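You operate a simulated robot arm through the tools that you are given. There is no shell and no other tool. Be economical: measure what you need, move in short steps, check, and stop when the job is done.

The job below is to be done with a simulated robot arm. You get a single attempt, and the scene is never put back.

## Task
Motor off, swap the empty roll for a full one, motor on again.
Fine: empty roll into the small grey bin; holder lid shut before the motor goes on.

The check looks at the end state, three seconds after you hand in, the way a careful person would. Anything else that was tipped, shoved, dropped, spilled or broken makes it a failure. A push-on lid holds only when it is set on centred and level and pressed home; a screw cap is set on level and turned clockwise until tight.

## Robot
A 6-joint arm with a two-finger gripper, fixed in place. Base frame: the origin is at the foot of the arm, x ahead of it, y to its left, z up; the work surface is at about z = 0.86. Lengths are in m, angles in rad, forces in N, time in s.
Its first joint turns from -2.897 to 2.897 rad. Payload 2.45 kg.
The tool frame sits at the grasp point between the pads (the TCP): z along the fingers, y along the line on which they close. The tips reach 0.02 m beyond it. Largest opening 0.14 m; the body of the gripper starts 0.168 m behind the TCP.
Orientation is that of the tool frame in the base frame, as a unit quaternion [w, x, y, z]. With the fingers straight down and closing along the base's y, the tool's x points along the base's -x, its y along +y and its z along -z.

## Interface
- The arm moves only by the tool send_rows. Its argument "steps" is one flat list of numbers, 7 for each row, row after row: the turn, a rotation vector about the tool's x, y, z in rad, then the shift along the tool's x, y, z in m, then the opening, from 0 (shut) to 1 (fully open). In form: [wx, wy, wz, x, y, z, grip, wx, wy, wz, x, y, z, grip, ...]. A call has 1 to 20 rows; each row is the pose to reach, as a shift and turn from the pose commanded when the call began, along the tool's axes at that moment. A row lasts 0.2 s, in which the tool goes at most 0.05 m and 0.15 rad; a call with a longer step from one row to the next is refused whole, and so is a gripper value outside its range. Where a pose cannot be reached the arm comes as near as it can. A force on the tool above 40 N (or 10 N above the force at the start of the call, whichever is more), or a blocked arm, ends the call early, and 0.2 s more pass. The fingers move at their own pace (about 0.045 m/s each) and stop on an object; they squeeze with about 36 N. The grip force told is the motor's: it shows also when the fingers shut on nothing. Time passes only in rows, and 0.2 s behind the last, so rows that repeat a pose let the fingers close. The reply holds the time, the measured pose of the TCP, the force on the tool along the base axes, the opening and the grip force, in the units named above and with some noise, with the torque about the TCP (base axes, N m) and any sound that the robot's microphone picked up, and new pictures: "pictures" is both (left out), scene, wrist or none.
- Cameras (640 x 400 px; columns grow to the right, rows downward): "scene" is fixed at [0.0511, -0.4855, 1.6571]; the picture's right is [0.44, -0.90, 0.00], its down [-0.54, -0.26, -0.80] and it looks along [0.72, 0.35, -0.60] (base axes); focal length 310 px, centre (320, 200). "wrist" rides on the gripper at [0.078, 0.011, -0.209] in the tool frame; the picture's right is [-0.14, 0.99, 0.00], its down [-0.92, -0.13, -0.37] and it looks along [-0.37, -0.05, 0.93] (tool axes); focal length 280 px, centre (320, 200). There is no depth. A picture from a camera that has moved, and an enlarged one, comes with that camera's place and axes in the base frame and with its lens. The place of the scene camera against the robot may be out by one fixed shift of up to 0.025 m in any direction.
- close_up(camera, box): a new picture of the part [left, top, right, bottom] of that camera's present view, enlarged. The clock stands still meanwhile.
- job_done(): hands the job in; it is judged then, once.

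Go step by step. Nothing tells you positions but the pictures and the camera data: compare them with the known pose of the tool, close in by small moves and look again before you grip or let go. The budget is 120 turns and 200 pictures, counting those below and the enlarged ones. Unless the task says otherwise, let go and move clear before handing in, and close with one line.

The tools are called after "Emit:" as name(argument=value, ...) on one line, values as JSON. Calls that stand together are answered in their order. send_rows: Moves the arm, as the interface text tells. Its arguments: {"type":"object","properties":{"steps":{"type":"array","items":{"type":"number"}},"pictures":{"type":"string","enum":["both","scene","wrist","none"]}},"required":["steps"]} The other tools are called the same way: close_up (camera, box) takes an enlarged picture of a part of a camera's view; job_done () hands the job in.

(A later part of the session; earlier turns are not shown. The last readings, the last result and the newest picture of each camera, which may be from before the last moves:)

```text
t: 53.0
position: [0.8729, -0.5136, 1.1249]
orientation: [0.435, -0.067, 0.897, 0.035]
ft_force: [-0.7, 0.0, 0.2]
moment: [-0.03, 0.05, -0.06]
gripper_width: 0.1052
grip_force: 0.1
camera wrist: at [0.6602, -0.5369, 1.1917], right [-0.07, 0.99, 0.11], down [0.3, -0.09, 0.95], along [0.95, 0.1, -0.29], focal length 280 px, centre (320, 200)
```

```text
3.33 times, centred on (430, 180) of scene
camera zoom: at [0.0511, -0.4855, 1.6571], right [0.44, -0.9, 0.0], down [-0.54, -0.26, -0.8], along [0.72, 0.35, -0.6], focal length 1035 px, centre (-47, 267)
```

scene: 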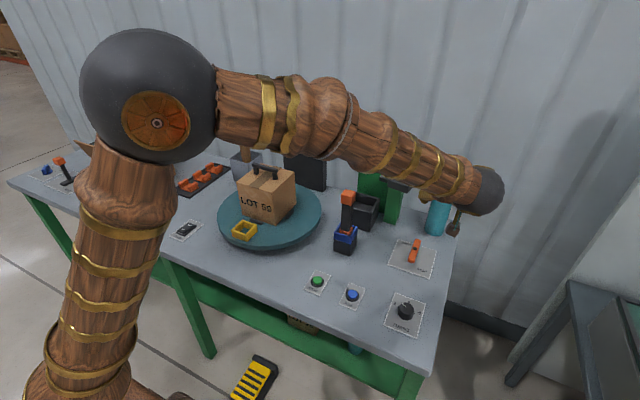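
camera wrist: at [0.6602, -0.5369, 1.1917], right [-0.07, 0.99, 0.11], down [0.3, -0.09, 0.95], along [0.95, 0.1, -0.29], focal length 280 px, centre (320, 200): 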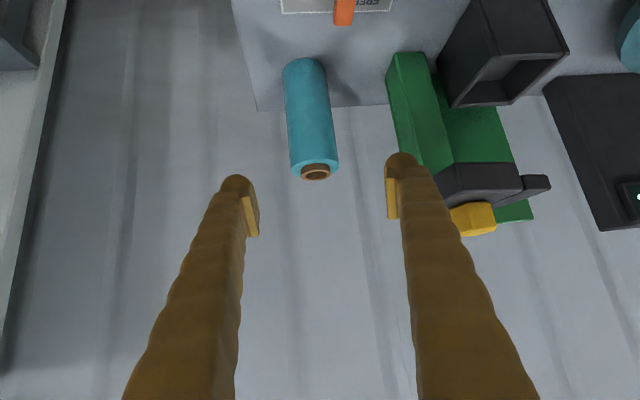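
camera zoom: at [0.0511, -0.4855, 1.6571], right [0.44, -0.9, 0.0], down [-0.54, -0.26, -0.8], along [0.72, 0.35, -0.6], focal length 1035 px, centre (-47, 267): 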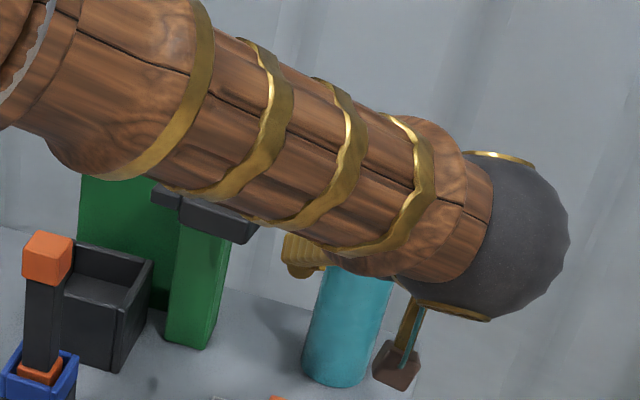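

The roll sits slightly to the left of the finger midline (about 9 mm). I'll shift by that and advance 15 cm, then check.

Emit:
send_rows(steps=[0, 0, 0, 0.002, -0.008, 0.04, 0.75, 0, 0, 0, 0.004, -0.008, 0.08, 0.75, 0, 0, 0, 0.005, -0.008, 0.115, 0.75, 0, 0, 0, 0.006, -0.008, 0.145, 0.75], pictures="wrist")

Emit:
close_up(camera="wrist", box=[200, 60, 440, 260])

Emit:
close_up(camera="scene", box=[370, 120, 490, 240])

```text
t: 54.0
position: [0.9834, -0.5052, 1.0297]
orientation: [0.435, -0.066, 0.897, 0.035]
ft_force: [-0.4, -0.1, -0.4]
moment: [0.0, 0.02, -0.01]
gripper_width: 0.1051
grip_force: 0.0
camera wrist: at [0.7697, -0.5271, 1.0976], right [-0.07, 0.99, 0.11], down [0.3, -0.09, 0.95], along [0.95, 0.1, -0.29], focal length 280 px, centre (320, 200)
```

wrist: 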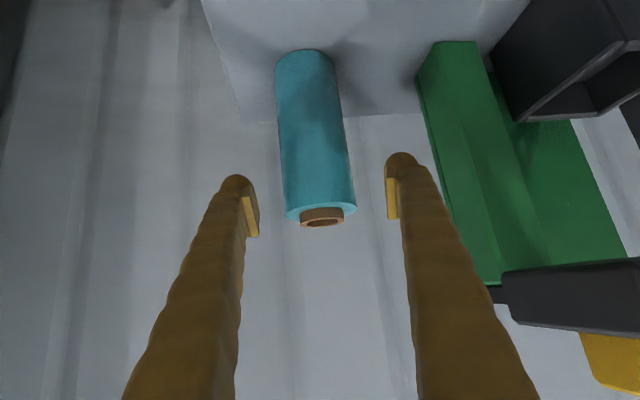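

```text
2.00 times, centred on (320, 160) of wrist
camera zoom: at [0.7697, -0.5271, 1.0976], right [-0.07, 0.99, 0.11], down [0.3, -0.09, 0.95], along [0.95, 0.1, -0.29], focal length 561 px, centre (320, 280)
```

zoom: 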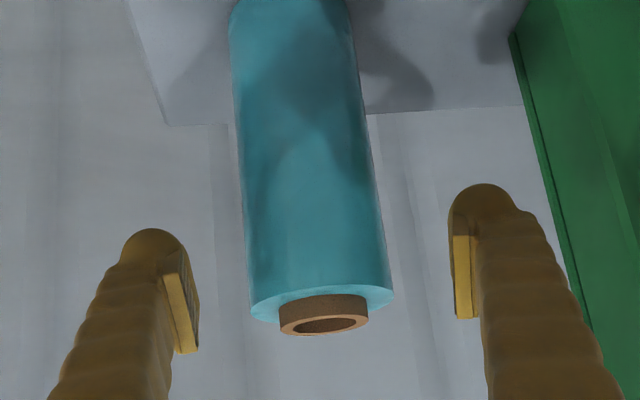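

```text
3.33 times, centred on (430, 180) of scene
camera zoom: at [0.0511, -0.4855, 1.6571], right [0.44, -0.9, 0.0], down [-0.54, -0.26, -0.8], along [0.72, 0.35, -0.6], focal length 1035 px, centre (-47, 267)
```

zoom: 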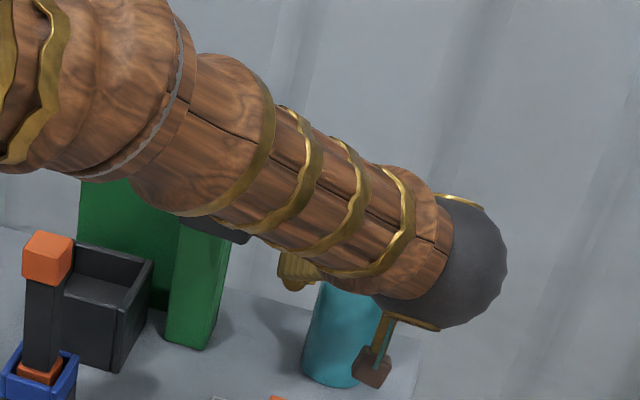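

Centred laterally. The roll axis is at about (1.033, -0.50) with its core top z≈1.04. Advancing the last ~6 cm and closing.

Emit:
send_rows(steps=[0, 0, 0, -0.002, -0.001, 0.03, 0.75, 0, 0, 0, -0.004, -0.002, 0.058, 0.75, 0, 0, 0, -0.004, -0.002, 0.058, 0.6, 0, 0, 0, -0.004, -0.002, 0.058, 0.45, 0, 0, 0, -0.004, -0.002, 0.058, 0.3, 0, 0, 0, -0.004, -0.002, 0.058, 0.2, 0, 0, 0, -0.004, -0.002, 0.058, 0.2], pictures="wrist")

Emit:
close_up(camera="wrist", box=[200, 60, 440, 260])

```text
t: 55.6
position: [1.0303, -0.4991, 0.9957]
orientation: [0.435, -0.067, 0.897, 0.036]
ft_force: [1.5, -2.6, 3.0]
moment: [-0.06, -0.15, -0.05]
gripper_width: 0.0707
grip_force: 36.5
camera wrist: at [0.8183, -0.5219, 1.064], right [-0.07, 0.99, 0.11], down [0.3, -0.09, 0.95], along [0.95, 0.1, -0.29], focal length 280 px, centre (320, 200)
```

wrist: 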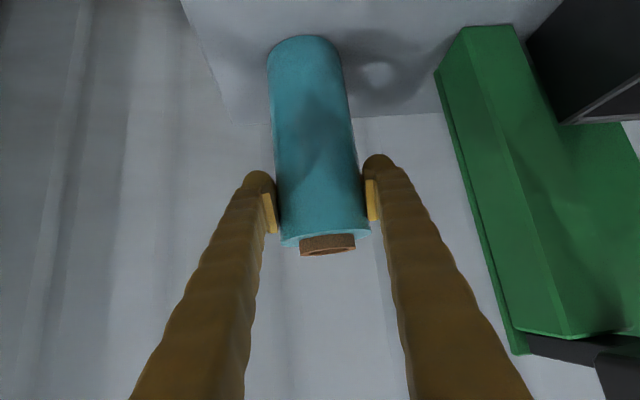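

```text
2.00 times, centred on (320, 160) of wrist
camera zoom: at [0.8183, -0.5219, 1.064], right [-0.07, 0.99, 0.11], down [0.3, -0.09, 0.95], along [0.95, 0.1, -0.29], focal length 561 px, centre (320, 280)
```

zoom: 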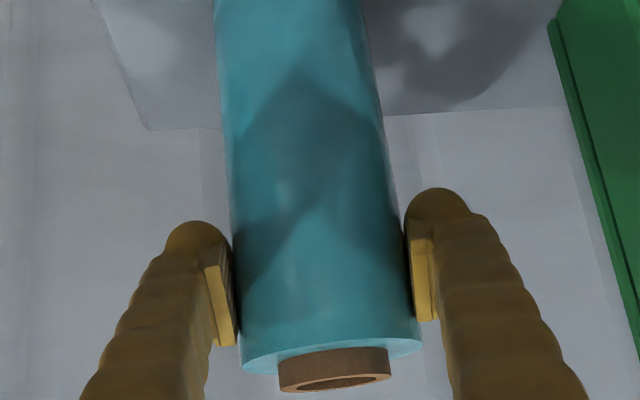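

Gripped (0.071, full force). Lifting 5 cm and checking that it holds.

Emit:
send_rows(steps=[0, 0, 0, 0, 0, 0, 0.1, 0, 0, 0, -0.0117, 0, -0.0093, 0.1, 0, 0, 0, -0.0235, 0, -0.0187, 0.1, 0, 0, 0, -0.0392, 0, -0.0311, 0.1], pictures="wrist")

Emit:
close_up(camera="scene", box=[370, 120, 490, 240])

```text
t: 56.6
position: [1.0326, -0.4997, 1.0455]
orientation: [0.434, -0.067, 0.898, 0.036]
ft_force: [-0.3, 0.0, -6.3]
moment: [-0.03, 0.01, 0.01]
gripper_width: 0.0707
grip_force: 35.9
camera wrist: at [0.8185, -0.5221, 1.1131], right [-0.07, 0.99, 0.12], down [0.3, -0.09, 0.95], along [0.95, 0.1, -0.29], focal length 280 px, centre (320, 200)
```

wrist: 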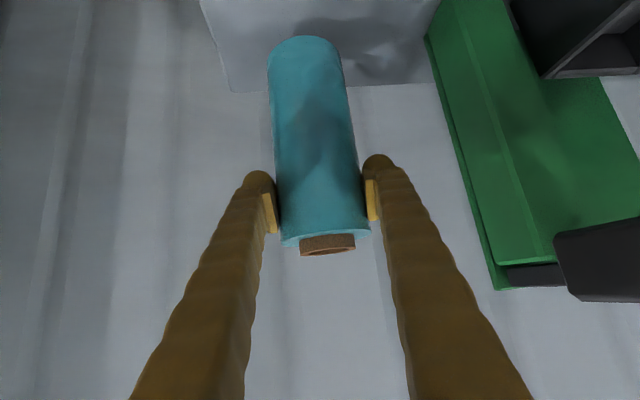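

```text
3.33 times, centred on (430, 180) of scene
camera zoom: at [0.0511, -0.4855, 1.6571], right [0.44, -0.9, 0.0], down [-0.54, -0.26, -0.8], along [0.72, 0.35, -0.6], focal length 1035 px, centre (-47, 267)
```

zoom: 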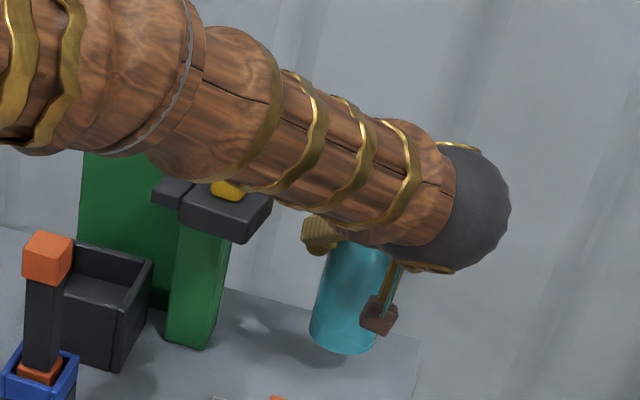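

The roll is held firmly and upright (~0.6 kg). I'll move up and back, away from the open lid, then up high.

Emit:
send_rows(steps=[0, 0, 0, -0.0112, 0, -0.0302, 0.1, 0, 0, 0, -0.0223, 0, -0.0603, 0.1, 0, 0, 0, -0.027, 0.0014, -0.1024, 0.1, 0, 0, 0, -0.0317, 0.0028, -0.1445, 0.1, 0, 0, 0, -0.0365, 0.0043, -0.1867, 0.1, 0, 0, 0, -0.0412, 0.0057, -0.2288, 0.1, 0, 0, 0, -0.0459, 0.0071, -0.2709, 0.1, 0, 0, 0, -0.0673, 0.0263, -0.3003, 0.1, 0, 0, 0, -0.0886, 0.0455, -0.3297, 0.1, 0, 0, 0, -0.11, 0.0646, -0.3591, 0.1, 0, 0, 0, -0.1313, 0.0838, -0.3885, 0.1])

```text
t: 59.0
position: [0.7977, -0.4521, 1.3905]
orientation: [0.435, -0.068, 0.897, 0.037]
ft_force: [1.4, -0.5, -7.5]
moment: [0.03, 0.02, 0.05]
gripper_width: 0.0706
grip_force: 35.8
camera wrist: at [0.5851, -0.4746, 1.4579], right [-0.07, 0.99, 0.11], down [0.3, -0.09, 0.95], along [0.95, 0.1, -0.29], focal length 280 px, centre (320, 200)
```

scene: 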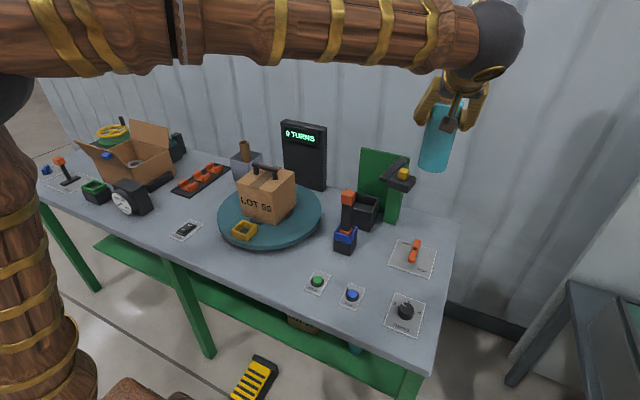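
wrist: 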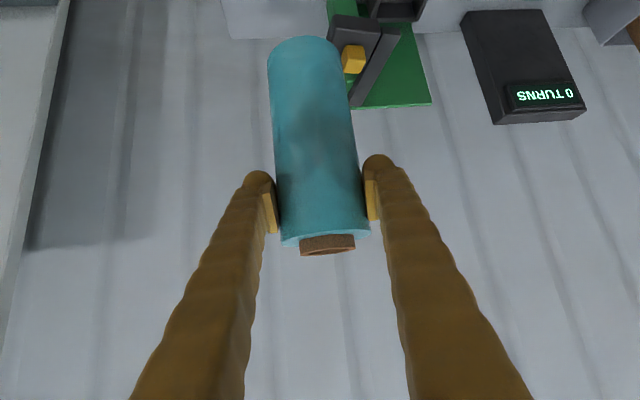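

Carrying across to above the holder while turning the hand so it will stay off the stick and the bar.

Emit:
send_rows(steps=[0.0783, 0, 0.0622, -0.0041, 0.0439, 0.0052, 0.1, 0.1566, 0, 0.1244, -0.0082, 0.0878, 0.0104, 0.1, 0.2349, 0, 0.1866, -0.0124, 0.1318, 0.0156, 0.1, 0.3132, 0, 0.2488, -0.0165, 0.1757, 0.0208, 0.1, 0.3915, 0, 0.311, -0.0206, 0.2196, 0.026, 0.1, 0.3915, 0, 0.311, -0.0428, 0.2138, 0.0579, 0.1, 0.3915, 0, 0.311, -0.065, 0.2079, 0.0899, 0.1, 0.3915, 0, 0.311, -0.0872, 0.2021, 0.1218, 0.1, 0.3915, 0, 0.311, -0.1094, 0.1962, 0.1537, 0.1])

Emit:
close_up(camera="scene", box=[320, 80, 440, 240])

Emit:
close_up(camera="wrist", box=[200, 0, 480, 240])

```text
t: 61.0
position: [0.955, -0.2282, 1.3845]
orientation: [0.428, 0.157, 0.887, -0.072]
ft_force: [-0.5, 0.4, -4.7]
moment: [0.06, 0.11, 0.02]
gripper_width: 0.0702
grip_force: 36.3
camera wrist: at [0.757, -0.1472, 1.4527], right [0.42, 0.9, 0.11], down [0.22, -0.22, 0.95], along [0.88, -0.37, -0.29], focal length 280 px, centre (320, 200)
```

scene: 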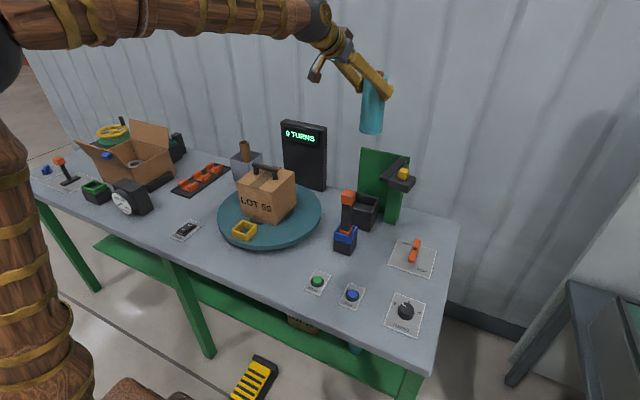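
wrist: 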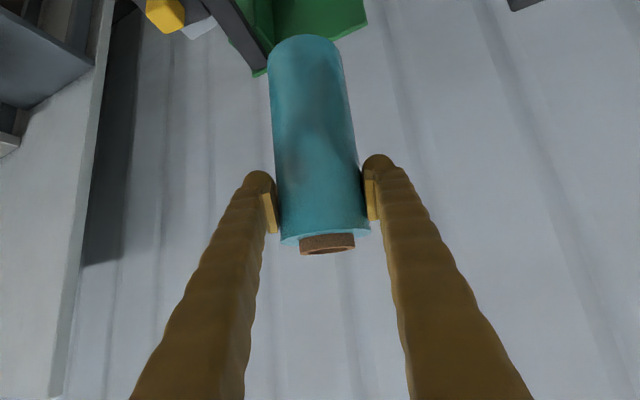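

```text
2.50 times, centred on (380, 160) of scene
camera zoom: at [0.0511, -0.4855, 1.6571], right [0.44, -0.9, 0.0], down [-0.54, -0.26, -0.8], along [0.72, 0.35, -0.6], focal length 776 px, centre (170, 300)
```

zoom: 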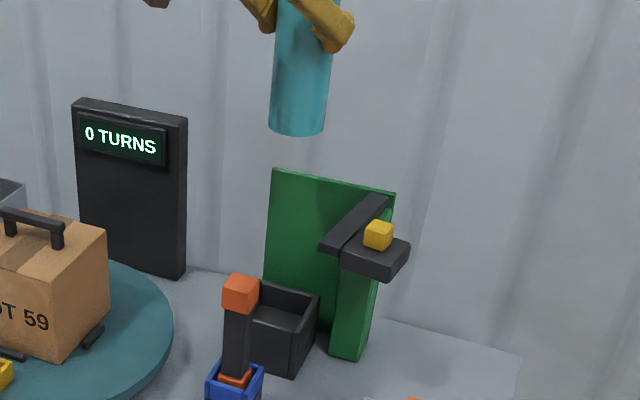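

```text
1.67 times, centred on (340, 120) of wrist
camera zoom: at [0.757, -0.1472, 1.4527], right [0.42, 0.9, 0.11], down [0.22, -0.22, 0.95], along [0.88, -0.37, -0.29], focal length 467 px, centre (287, 333)
```

zoom: 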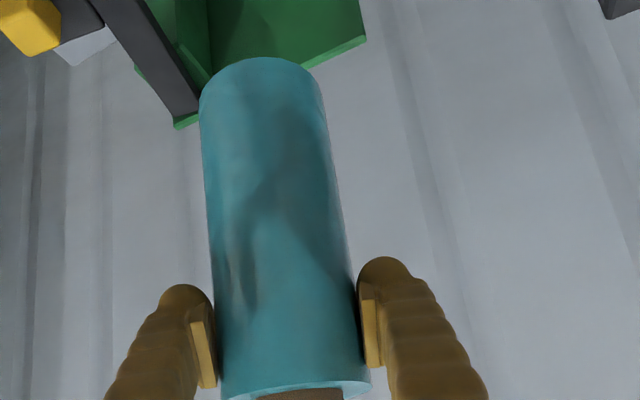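

The roll is above the holder. Lowering it to just above the cup, then checking.

Emit:
send_rows(steps=[0, 0, 0, 0.0313, 0, 0.0249, 0.1, 0, 0, 0, 0.0626, 0, 0.0498, 0.1, 0, 0, 0, 0.0938, 0, 0.0748, 0.1, 0, 0, 0, 0.1251, 0, 0.0997, 0.1, 0, 0, 0, 0.1564, 0, 0.1246, 0.1, 0, 0, 0, 0.1877, 0, 0.1495, 0.1])

Emit:
close_up(camera="scene", box=[325, 120, 425, 240])

Emit:
close_up(camera="wrist", box=[200, 0, 480, 240])

```text
t: 62.4
position: [0.9549, -0.2288, 1.143]
orientation: [0.43, 0.156, 0.887, -0.071]
ft_force: [0.3, -0.5, -5.9]
moment: [0.06, 0.11, 0.02]
gripper_width: 0.0704
grip_force: 35.9
camera wrist: at [0.7577, -0.1471, 1.2121], right [0.42, 0.9, 0.11], down [0.22, -0.22, 0.95], along [0.88, -0.37, -0.29], focal length 280 px, centre (320, 200)
```

scene: 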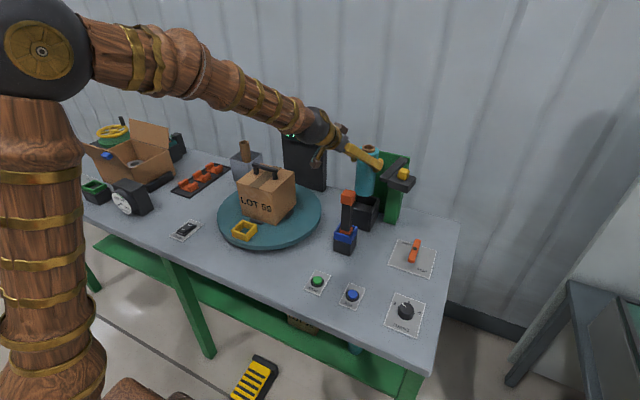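
wrist: 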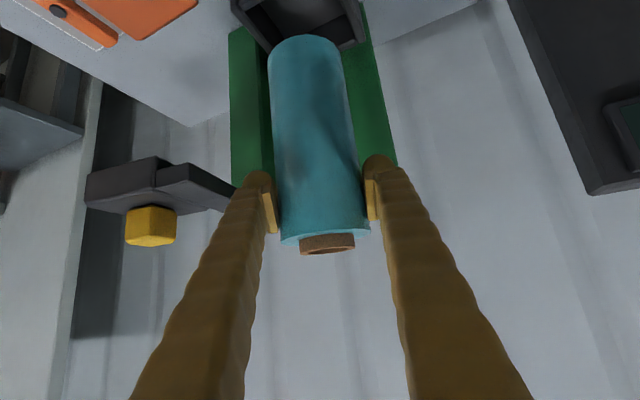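

```text
3.33 times, centred on (375, 180) of scene
camera zoom: at [0.0511, -0.4855, 1.6571], right [0.44, -0.9, 0.0], down [-0.54, -0.26, -0.8], along [0.72, 0.35, -0.6], focal length 1035 px, centre (137, 267)
```

zoom: 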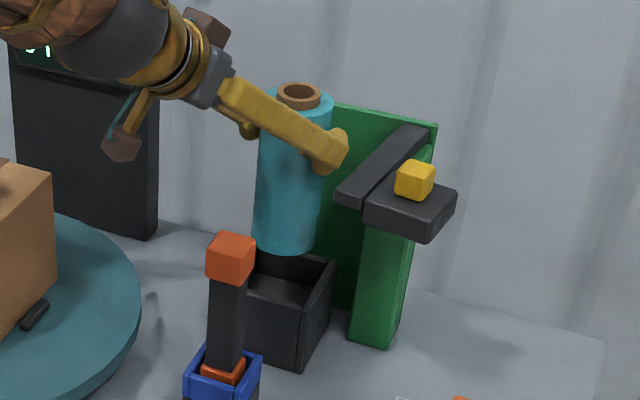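

```text
1.67 times, centred on (340, 120) of wrist
camera zoom: at [0.7577, -0.1471, 1.2121], right [0.42, 0.9, 0.11], down [0.22, -0.22, 0.95], along [0.88, -0.37, -0.29], focal length 467 px, centre (287, 333)
```

zoom: 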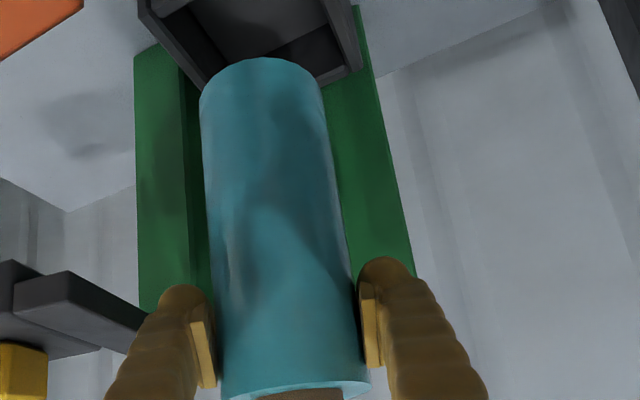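

The roll bottom is centred over the cup from both views. Lowering it into the cup with small steps.

Emit:
send_rows(steps=[0, 0, 0, 0.0156, 0, 0.0125, 0.1, 0, 0, 0, 0.0313, 0, 0.0249, 0.1, 0, 0, 0, 0.043, 0, 0.0343, 0.1, 0, 0, 0, 0.0508, 0, 0.0405, 0.1, 0, 0, 0, 0.0587, 0, 0.0467, 0.1])

Emit:
close_up(camera="scene", box=[325, 120, 425, 240])

Emit:
close_up(camera="wrist", box=[200, 0, 480, 240])

```text
t: 63.6
position: [0.9549, -0.2287, 1.0689]
orientation: [0.429, 0.157, 0.887, -0.071]
ft_force: [8.8, -2.3, 23.3]
moment: [-0.75, -0.18, 0.2]
gripper_width: 0.0696
grip_force: 36.4
camera wrist: at [0.758, -0.1463, 1.1367], right [0.42, 0.9, 0.12], down [0.22, -0.22, 0.95], along [0.88, -0.37, -0.29], focal length 280 px, centre (320, 200)
```

scene: 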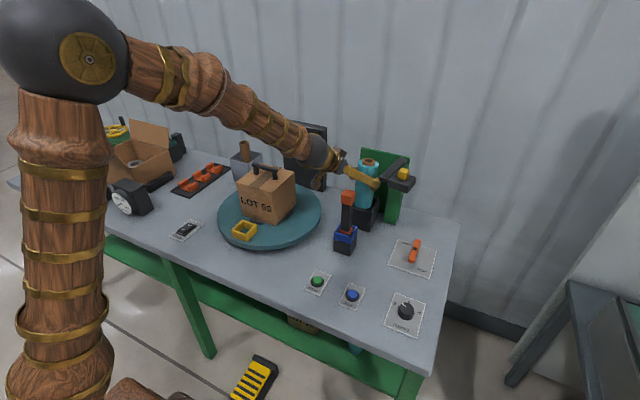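
wrist: 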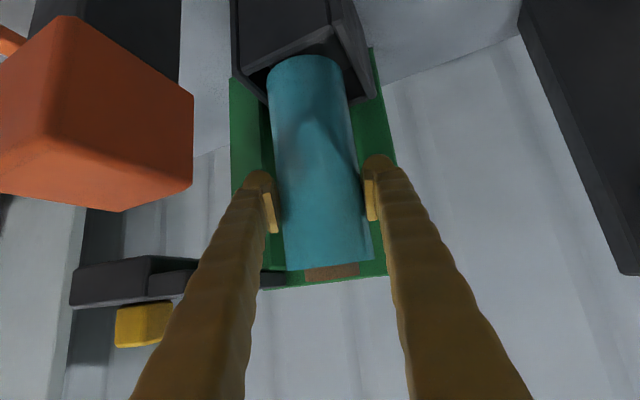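

```text
3.33 times, centred on (375, 180) of scene
camera zoom: at [0.0511, -0.4855, 1.6571], right [0.44, -0.9, 0.0], down [-0.54, -0.26, -0.8], along [0.72, 0.35, -0.6], focal length 1035 px, centre (137, 267)
```

zoom: 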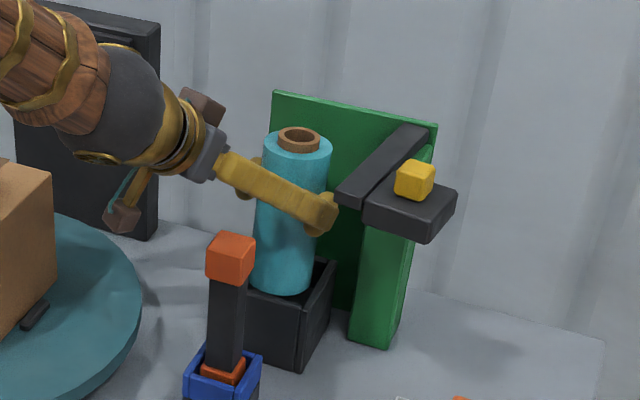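

```text
1.67 times, centred on (340, 120) of wrist
camera zoom: at [0.758, -0.1463, 1.1367], right [0.42, 0.9, 0.12], down [0.22, -0.22, 0.95], along [0.88, -0.37, -0.29], focal length 467 px, centre (287, 333)
```

zoom: 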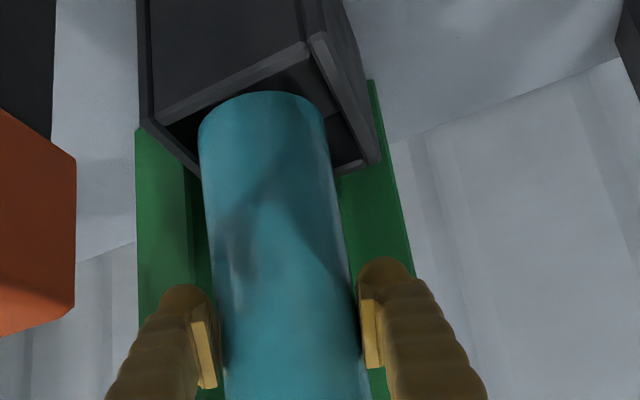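

The roll caught on the near rim of the cup (force contact at about x=0.922) and slid ~2 cm in the grip. I'll lift it clear, move it 13 mm further from the base, and look again.

Emit:
send_rows(steps=[0, 0, 0, -0.0137, 0, -0.0109, 0.1, 0, 0, 0, -0.0274, 0, -0.0218, 0.1, 0, 0, 0, -0.0346, 0.0064, -0.0128, 0.1, 0, 0, 0, -0.0346, 0.0064, -0.0128, 0.1])

Emit:
close_up(camera="scene", box=[335, 130, 415, 240])

Emit:
close_up(camera="wrist", box=[200, 0, 480, 240])

```text
t: 64.6
position: [0.9675, -0.2265, 1.1034]
orientation: [0.428, 0.157, 0.887, -0.072]
ft_force: [-1.2, -0.8, -6.3]
moment: [0.02, 0.1, -0.01]
gripper_width: 0.0691
grip_force: 35.7
camera wrist: at [0.7702, -0.1447, 1.1715], right [0.42, 0.9, 0.11], down [0.22, -0.22, 0.95], along [0.88, -0.37, -0.29], focal length 280 px, centre (320, 200)
```

scene: 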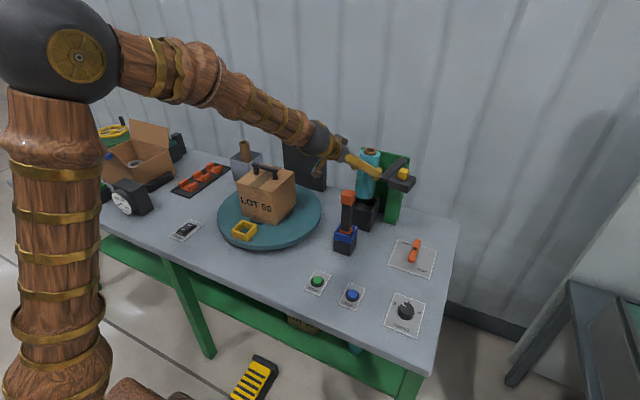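
wrist: 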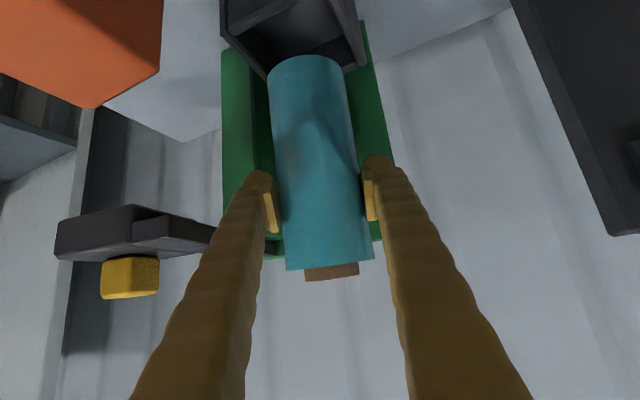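

```text
3.64 times, centred on (375, 185) of scene
camera zoom: at [0.0511, -0.4855, 1.6571], right [0.44, -0.9, 0.0], down [-0.54, -0.26, -0.8], along [0.72, 0.35, -0.6], focal length 1129 px, centre (120, 254)
```

zoom: 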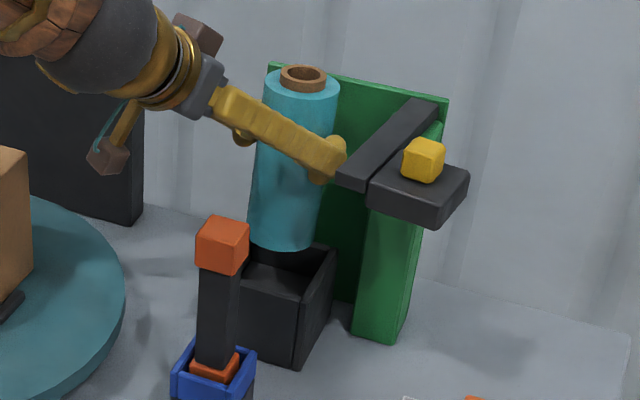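

```text
1.67 times, centred on (340, 120) of wrist
camera zoom: at [0.7702, -0.1447, 1.1715], right [0.42, 0.9, 0.11], down [0.22, -0.22, 0.95], along [0.88, -0.37, -0.29], focal length 467 px, centre (287, 333)
```

zoom: 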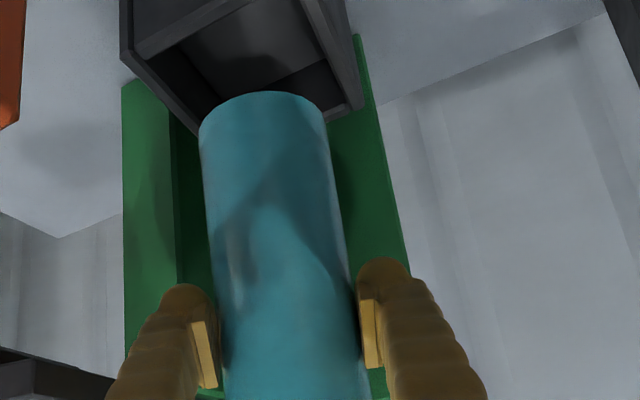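

The roll is vertical and its bottom now sits at about (0.973, -0.228), matching the cup's centre (0.970, -0.233). Lowering again.

Emit:
send_rows(steps=[0, 0, 0, 0.011, -0.002, 0.0095, 0.1, 0, 0, 0, 0.0227, -0.003, 0.0188, 0.1, 0, 0, 0, 0.0344, -0.003, 0.0281, 0.1], pictures="none")

Emit:
close_up(camera="scene", box=[335, 130, 415, 240])

Emit:
close_up(camera="wrist", box=[200, 0, 480, 240])

```text
t: 65.4
position: [0.9679, -0.2289, 1.059]
orientation: [0.428, 0.157, 0.887, -0.071]
ft_force: [0.4, 0.3, -5.9]
moment: [0.01, 0.07, -0.04]
gripper_width: 0.0691
grip_force: 35.1
```

```text
3.64 times, centred on (375, 185) of scene
camera zoom: at [0.0511, -0.4855, 1.6571], right [0.44, -0.9, 0.0], down [-0.54, -0.26, -0.8], along [0.72, 0.35, -0.6], focal length 1129 px, centre (120, 254)
```

zoom: 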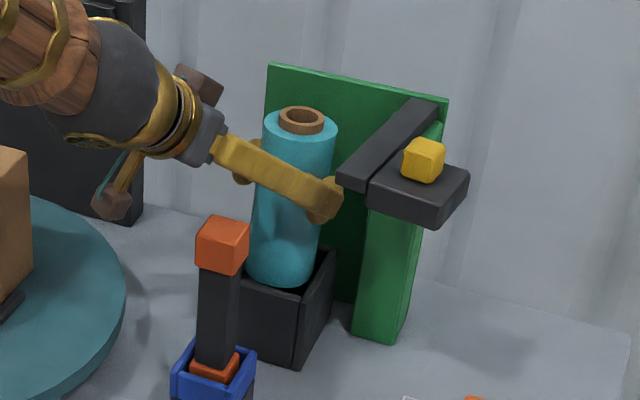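

```text
1.67 times, centred on (340, 120) of wrist
camera zoom: at [0.77, -0.1476, 1.1267], right [0.42, 0.9, 0.12], down [0.22, -0.22, 0.95], along [0.88, -0.37, -0.29], focal length 467 px, centre (287, 333)
```

zoom: 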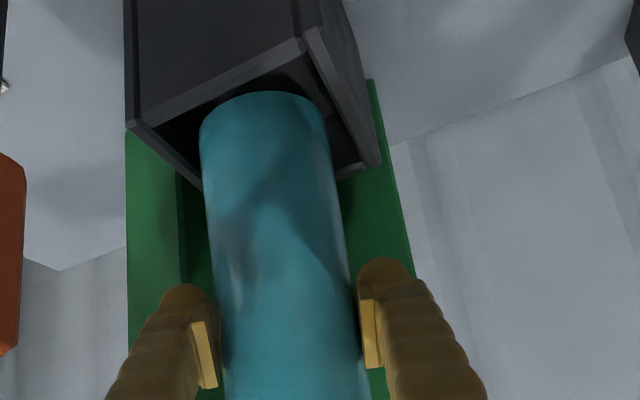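

It's entering the cup without contact. Continuing down.

Emit:
send_rows(steps=[0, 0, 0, 0.0078, 0, 0.0062, 0.1, 0, 0, 0, 0.0156, 0, 0.0125, 0.1, 0, 0, 0, 0.0235, 0, 0.0187, 0.1], pictures="none")

Emit:
close_up(camera="scene", box=[335, 130, 415, 240])

Emit:
close_up(camera="wrist", box=[80, 0, 480, 300])

```text
t: 66.2
position: [0.9691, -0.2286, 1.0307]
orientation: [0.431, 0.157, 0.886, -0.073]
ft_force: [-5.3, -0.2, 22.2]
moment: [-0.64, -0.33, -0.06]
gripper_width: 0.0696
grip_force: 35.9
```

```text
3.64 times, centred on (375, 185) of scene
camera zoom: at [0.0511, -0.4855, 1.6571], right [0.44, -0.9, 0.0], down [-0.54, -0.26, -0.8], along [0.72, 0.35, -0.6], focal length 1129 px, centre (120, 254)
```

zoom: 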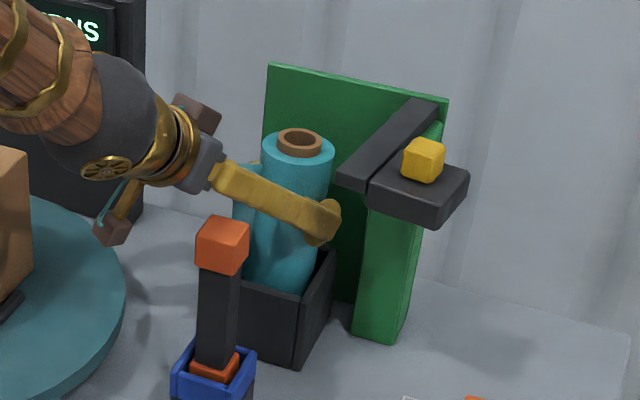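

```text
1.33 times, centred on (280, 150) of wrist
camera zoom: at [0.7702, -0.1476, 1.099], right [0.42, 0.9, 0.11], down [0.22, -0.22, 0.95], along [0.88, -0.37, -0.29], focal length 374 px, centre (373, 267)
```

zoom: 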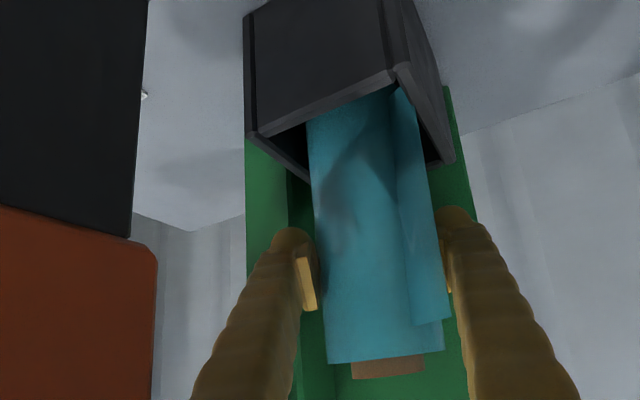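

Firm upward contact (22 N) and the core top is at z≈1.103, same as the old tube: seated. A film tail has also appeared at its side. I'll release slightly and check.

Emit:
send_rows(steps=[0, 0, 0, -0.0016, 0, -0.0012, 0.1, 0, 0, 0, -0.0016, 0, -0.0012, 0.55, 0, 0, 0, -0.0016, 0, -0.0012, 0.63, 0, 0, 0, -0.0016, 0, -0.0012, 0.63], pictures="none")

Emit:
close_up(camera="scene", box=[335, 130, 415, 240])

Emit:
close_up(camera="wrist", box=[80, 0, 480, 300])

```text
t: 67.2
position: [0.968, -0.2285, 1.031]
orientation: [0.428, 0.156, 0.887, -0.071]
ft_force: [-0.4, 0.4, -0.2]
moment: [-0.03, 0.01, 0.04]
gripper_width: 0.0883
grip_force: 0.0
```

```text
3.64 times, centred on (375, 185) of scene
camera zoom: at [0.0511, -0.4855, 1.6571], right [0.44, -0.9, 0.0], down [-0.54, -0.26, -0.8], along [0.72, 0.35, -0.6], focal length 1129 px, centre (120, 254)
```

zoom: 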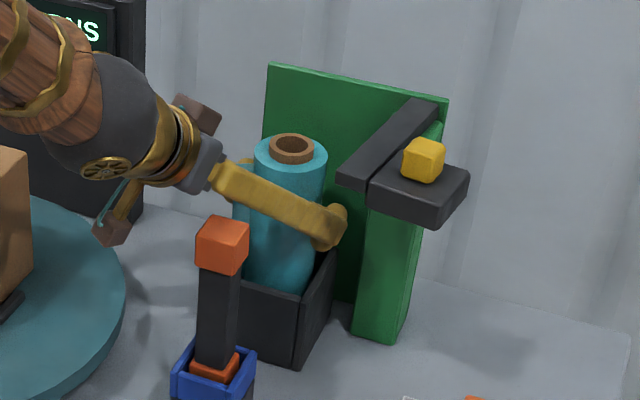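

```text
1.33 times, centred on (280, 150) of wrist
camera zoom: at [0.7704, -0.1474, 1.0986], right [0.42, 0.9, 0.11], down [0.22, -0.22, 0.95], along [0.88, -0.37, -0.29], focal length 374 px, centre (373, 267)
```

zoom: 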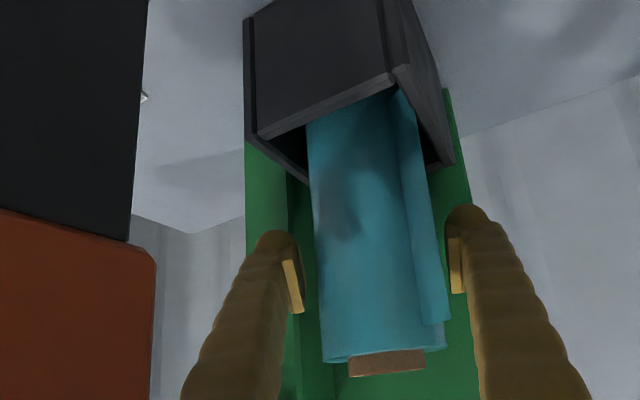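

Released and the roll settled. Retreating along the tool axis, then up, to view.

Emit:
send_rows(steps=[0, 0, 0, 0, 0, -0.03, 0.65, 0, 0, 0, 0, 0, -0.07, 0.65, 0, 0, 0, 0, 0, -0.11, 0.65, 0, 0, 0, 0, 0, -0.15, 0.65, 0, 0, 0, -0.03, 0, -0.18, 0.65, 0, 0, 0, -0.06, 0, -0.21, 0.65])

Emit:
close_up(camera="scene", box=[335, 130, 415, 240])

Emit:
close_up(camera="wrist", box=[160, 0, 480, 240])

```text
t: 68.6
position: [0.848, -0.1876, 1.2068]
orientation: [0.428, 0.156, 0.887, -0.071]
ft_force: [-0.4, -0.6, 1.0]
moment: [-0.01, -0.01, -0.02]
gripper_width: 0.091
grip_force: 0.0
camera wrist: at [0.6503, -0.1062, 1.2758], right [0.42, 0.9, 0.11], down [0.22, -0.22, 0.95], along [0.88, -0.37, -0.29], focal length 280 px, centre (320, 200)
```

scene: 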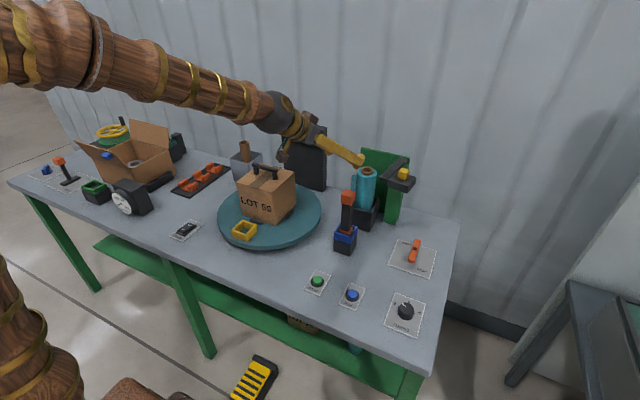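
wrist: 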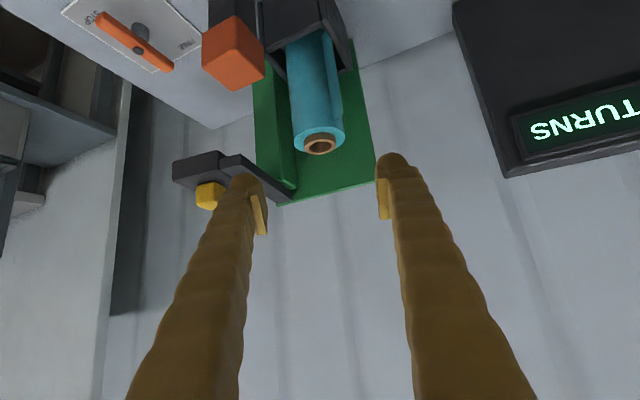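

```text
3.64 times, centred on (375, 185) of scene
camera zoom: at [0.0511, -0.4855, 1.6571], right [0.44, -0.9, 0.0], down [-0.54, -0.26, -0.8], along [0.72, 0.35, -0.6], focal length 1129 px, centre (120, 254)
```

zoom: 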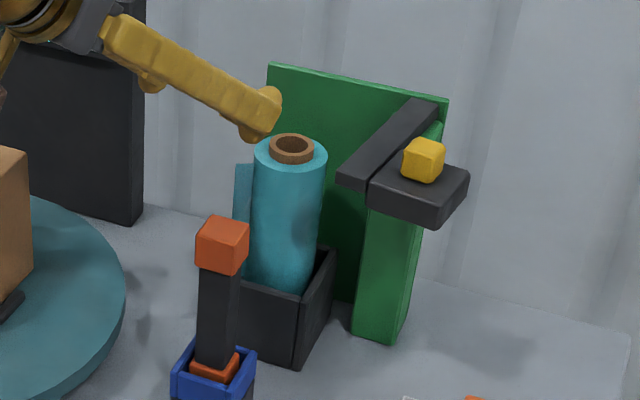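

```text
1.67 times, centred on (320, 120) of wrist
camera zoom: at [0.6503, -0.1062, 1.2758], right [0.42, 0.9, 0.11], down [0.22, -0.22, 0.95], along [0.88, -0.37, -0.29], focal length 467 px, centre (320, 333)
```

zoom: 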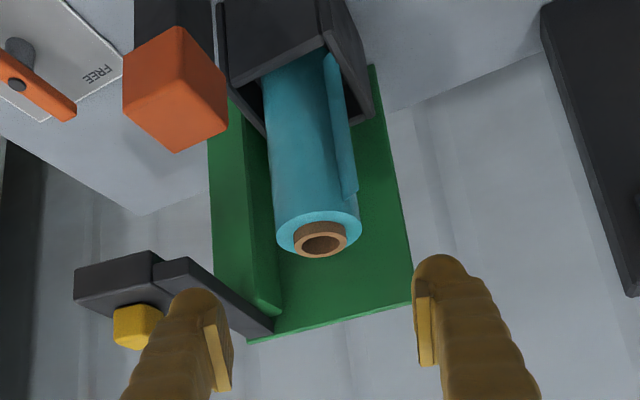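

The roll stands upright in the cup with its film tail beside it. Now I'll go back to the lid knob by reversing my earlier moves.

Emit:
send_rows(steps=[0, 0, 0, -0.0235, 0, -0.0187, 0.6, -0.0915, 0, -0.0729, -0.04, -0.0135, -0.02, 0.5, -0.183, 0, -0.1458, -0.056, -0.027, -0.021, 0.5, -0.2745, 0, -0.2187, -0.0722, -0.0405, -0.0217, 0.5], pictures="none")

Emit:
send_rows(steps=[0, 0.135, 0, 0, 0, 0, 0.5, 0, 0.27, 0, 0, 0, 0, 0.5, 0, 0.404, 0, 0, 0, 0, 0.5], pictures="none")

Emit:
send_rows(steps=[-0.065, 0, -0.121, -0.0035, -0.0178, 0.0028, 0.5, -0.13, 0, -0.242, -0.0069, -0.0356, 0.0056, 0.5, -0.195, 0, -0.362, -0.0104, -0.0535, 0.0085, 0.5, -0.26, 0, -0.483, -0.0138, -0.0713, 0.0113, 0.5, -0.325, 0, -0.604, -0.0173, -0.0891, 0.0141, 0.5, -0.39, 0, -0.725, -0.0207, -0.1069, 0.0169, 0.5, -0.456, 0, -0.846, -0.0242, -0.1247, 0.0197, 0.5, -0.521, 0, -0.967, -0.0276, -0.1425, 0.0225, 0.5, -0.586, 0, -1.087, -0.0311, -0.1604, 0.0254, 0.5, -0.651, 0, -1.208, -0.0345, -0.1782, 0.0282, 0.5, -0.716, 0, -1.329, -0.038, -0.196, 0.031, 0.5])

Emit:
close_up(camera="wrist", box=[220, 80, 420, 240])

Emit:
close_up(camera="scene", box=[340, 100, 460, 220])

```text
t: 69.6
position: [0.8596, -0.2362, 1.2767]
orientation: [0.436, 0.007, 0.9, 0.007]
ft_force: [0.6, -0.1, 0.3]
moment: [-0.05, 0.1, 0.0]
gripper_width: 0.0698
grip_force: 0.1
```

```text
t: 70.4
position: [0.8594, -0.2359, 1.2799]
orientation: [0.245, -0.001, 0.97, 0.004]
ft_force: [0.7, -0.4, 0.1]
moment: [-0.02, -0.01, 0.01]
gripper_width: 0.0703
grip_force: 0.1
```

```text
t: 72.8
position: [0.9084, -0.4294, 1.2693]
orientation: [0.182, -0.666, 0.704, 0.168]
ft_force: [0.0, 0.1, 1.1]
moment: [-0.14, -0.05, -0.06]
gripper_width: 0.0698
grip_force: 0.0
camera wrist: at [0.8869, -0.599, 1.4146], right [-0.98, 0.18, 0.06], down [0.16, 0.62, 0.77], along [0.1, 0.76, -0.64], focal length 280 px, centre (320, 200)
```

scene: 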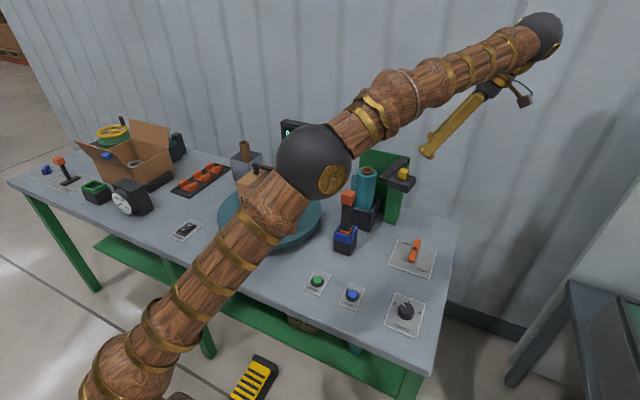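
wrist: 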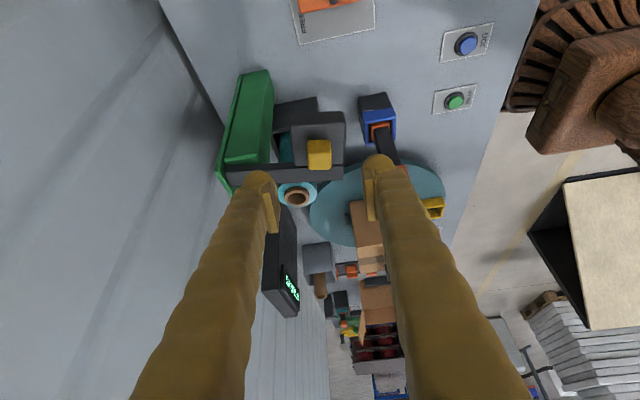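

```text
2.50 times, centred on (320, 160) of wrist
camera zoom: at [0.8869, -0.599, 1.4146], right [-0.98, 0.18, 0.06], down [0.16, 0.62, 0.77], along [0.1, 0.76, -0.64], focal length 701 px, centre (320, 300)
```

zoom: 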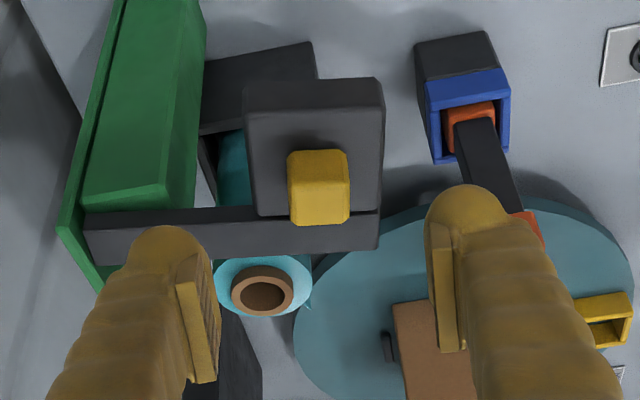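

```text
3.33 times, centred on (400, 160) of scene
camera zoom: at [0.0511, -0.4855, 1.6571], right [0.44, -0.9, 0.0], down [-0.54, -0.26, -0.8], along [0.72, 0.35, -0.6], focal length 1035 px, centre (53, 333)
```

zoom: 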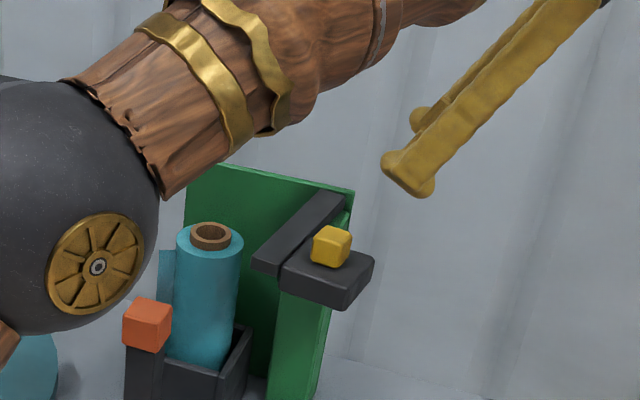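

Knob is centred between the fingers. Advancing to the previous grasp pose and closing.

Emit:
send_rows(steps=[0, 0, 0, 0, 0, 0.04, 0.5, 0, 0, 0, 0, 0, 0.08, 0.5, 0, 0, 0, 0, 0, 0.112, 0.5, 0, 0, 0, 0, 0, 0.112, 0.2, 0, 0, 0, 0, 0, 0.112, 0, 0, 0, 0, 0, 0, 0.112, 0, 0, 0, 0, 0, 0, 0.112, 0], pictures="none")

Emit:
close_up(camera="wrist", box=[220, 80, 420, 240])

```text
t: 74.4
position: [0.9129, -0.3767, 1.1688]
orientation: [0.181, -0.666, 0.704, 0.169]
ft_force: [11.8, 0.7, 0.0]
moment: [0.06, 0.12, -0.49]
gripper_width: 0.0304
grip_force: 36.4
```

```text
2.50 times, centred on (320, 160) of wrist
camera zoom: at [0.8901, -0.5457, 1.3146], right [-0.98, 0.18, 0.06], down [0.16, 0.62, 0.77], along [0.1, 0.76, -0.64], focal length 701 px, centre (320, 300)
```

zoom: 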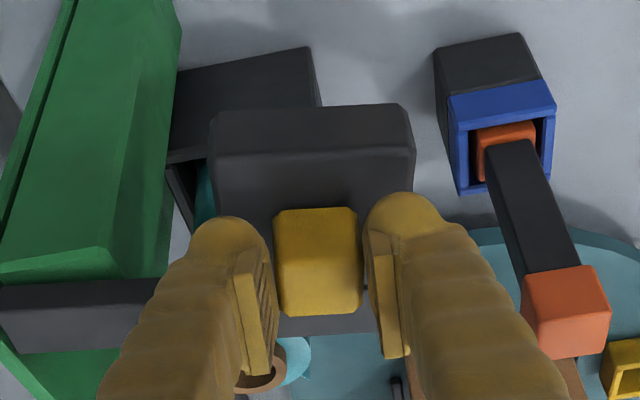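

Gripped. Swinging the lid back along the arc.

Emit:
send_rows(steps=[0.024, 0, 0.0439, -0.0045, 0.0025, 0.0025, 0, 0.048, 0, 0.0877, -0.0091, 0.0048, 0.005, 0, 0.072, 0, 0.1316, -0.0138, 0.0068, 0.0075, 0, 0.096, 0, 0.1754, -0.0185, 0.0085, 0.0101, 0, 0.12, 0, 0.2193, -0.0233, 0.01, 0.0128, 0, 0.144, 0, 0.2631, -0.0282, 0.0112, 0.0155, 0, 0.168, 0, 0.307, -0.0332, 0.0121, 0.0181, 0, 0.192, 0, 0.3508, -0.0381, 0.0126, 0.0209, 0], pictures="none")

Emit:
send_rows(steps=[0.024, 0, 0.0439, -0.0045, 0.0025, 0.0025, 0, 0.048, 0, 0.0877, -0.0091, 0.0048, 0.005, 0, 0.072, 0, 0.1316, -0.0138, 0.0068, 0.0075, 0, 0.096, 0, 0.1754, -0.0185, 0.0085, 0.0101, 0], pictures="none")

Emit:
close_up(camera="scene", box=[330, 110, 450, 200])

```text
t: 75.5
position: [0.9065, -0.353, 1.1693]
orientation: [0.201, -0.582, 0.774, 0.147]
ft_force: [8.2, -4.0, -2.2]
moment: [0.24, 0.05, -0.53]
gripper_width: 0.0301
grip_force: 44.7
stopped in row 5: the force on the tool passed its limit at 43 N (the readings are from after the stop); the commanded pose is now the measured one
```

```text
t: 76.6
position: [0.9039, -0.3296, 1.1696]
orientation: [0.216, -0.502, 0.828, 0.127]
ft_force: [8.4, -4.8, -4.3]
moment: [0.1, 0.11, -0.62]
gripper_width: 0.03
grip_force: 44.8
stopped in row 4: the force on the tool passed its limit at 44 N (the readings are from after the stop); the commanded pose is now the measured one
```

```text
4.44 times, centred on (390, 155) of scene
camera zoom: at [0.0511, -0.4855, 1.6571], right [0.44, -0.9, 0.0], down [-0.54, -0.26, -0.8], along [0.72, 0.35, -0.6], focal length 1380 px, centre (9, 400)
```

zoom: 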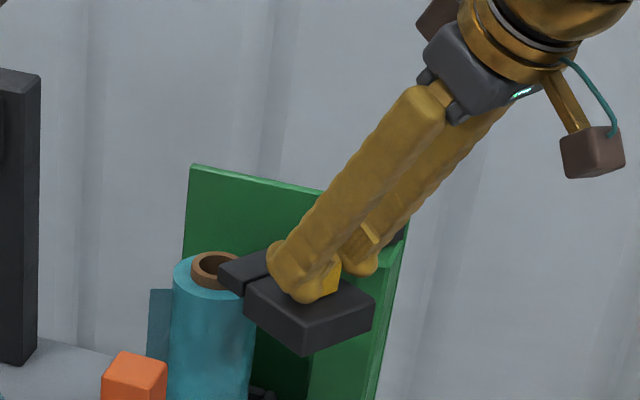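

Friction stops only; the arc is fine and the lid's underside looks above the core. Continuing in small calls.

Emit:
send_rows(steps=[0.024, 0, 0.0439, -0.0045, 0.0025, 0.0025, 0, 0.048, 0, 0.0877, -0.0091, 0.0048, 0.005, 0, 0.072, 0, 0.1316, -0.0138, 0.0068, 0.0075, 0, 0.096, 0, 0.1754, -0.0185, 0.0085, 0.0101, 0, 0.12, 0, 0.2193, -0.0233, 0.01, 0.0128, 0], pictures="none")

Emit:
close_up(camera="scene", box=[330, 110, 450, 200])

```text
t: 77.6
position: [0.907, -0.3082, 1.1703]
orientation: [0.226, -0.421, 0.872, 0.105]
ft_force: [7.1, -5.8, -4.0]
moment: [0.13, 0.01, -0.42]
gripper_width: 0.0298
grip_force: 44.8
stopped in row 5: the force on the tool passed its limit at 42 N (the readings are from after the stop); the commanded pose is now the measured one
```

```text
4.44 times, centred on (390, 155) of scene
camera zoom: at [0.0511, -0.4855, 1.6571], right [0.44, -0.9, 0.0], down [-0.54, -0.26, -0.8], along [0.72, 0.35, -0.6], focal length 1380 px, centre (9, 400)
```

zoom: 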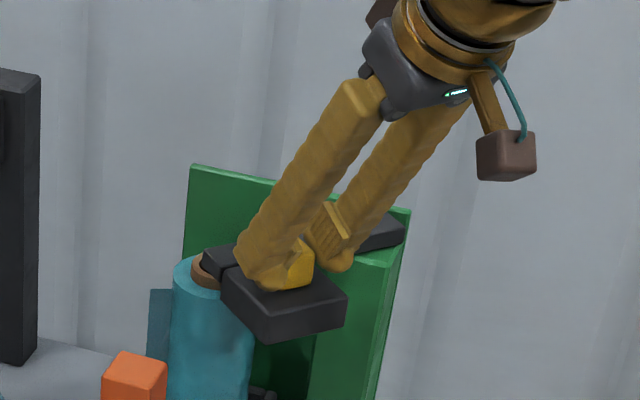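

The bar passes above the core and the roll hasn't moved. Continuing.

Emit:
send_rows(steps=[0.024, 0, 0.0439, -0.0045, 0.0025, 0.0025, 0, 0.048, 0, 0.0877, -0.0091, 0.0048, 0.005, 0, 0.072, 0, 0.1316, -0.0138, 0.0068, 0.0075, 0, 0.096, 0, 0.1754, -0.0185, 0.0085, 0.0101, 0, 0.12, 0, 0.2193, -0.0233, 0.01, 0.0128, 0], pictures="none")

Emit:
send_rows(steps=[0.024, 0, 0.0439, -0.0045, 0.0025, 0.0025, 0, 0.048, 0, 0.0877, -0.0091, 0.0048, 0.005, 0, 0.072, 0, 0.1316, -0.0138, 0.0068, 0.0075, 0, 0.096, 0, 0.1754, -0.0185, 0.0085, 0.0101, 0], pictures="none")

Emit:
close_up(camera="scene", box=[330, 110, 450, 200])

```text
t: 78.8
position: [0.9172, -0.2823, 1.1694]
orientation: [0.239, -0.308, 0.918, 0.077]
ft_force: [25.7, -15.7, -8.2]
moment: [-0.02, -0.19, -0.41]
gripper_width: 0.0294
grip_force: 45.0
```

```text
t: 79.8
position: [0.928, -0.2618, 1.1692]
orientation: [0.246, -0.215, 0.944, 0.054]
ft_force: [21.5, -23.4, -13.4]
moment: [0.01, -0.01, -0.55]
gripper_width: 0.0292
grip_force: 45.3
```

```text
4.44 times, centred on (390, 155) of scene
camera zoom: at [0.0511, -0.4855, 1.6571], right [0.44, -0.9, 0.0], down [-0.54, -0.26, -0.8], along [0.72, 0.35, -0.6], focal length 1380 px, centre (9, 400)
```

zoom: 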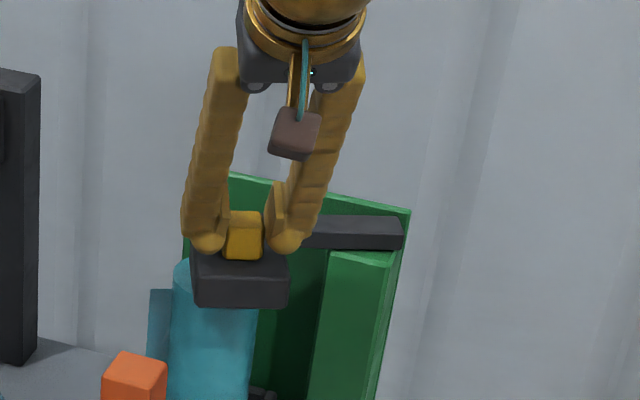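

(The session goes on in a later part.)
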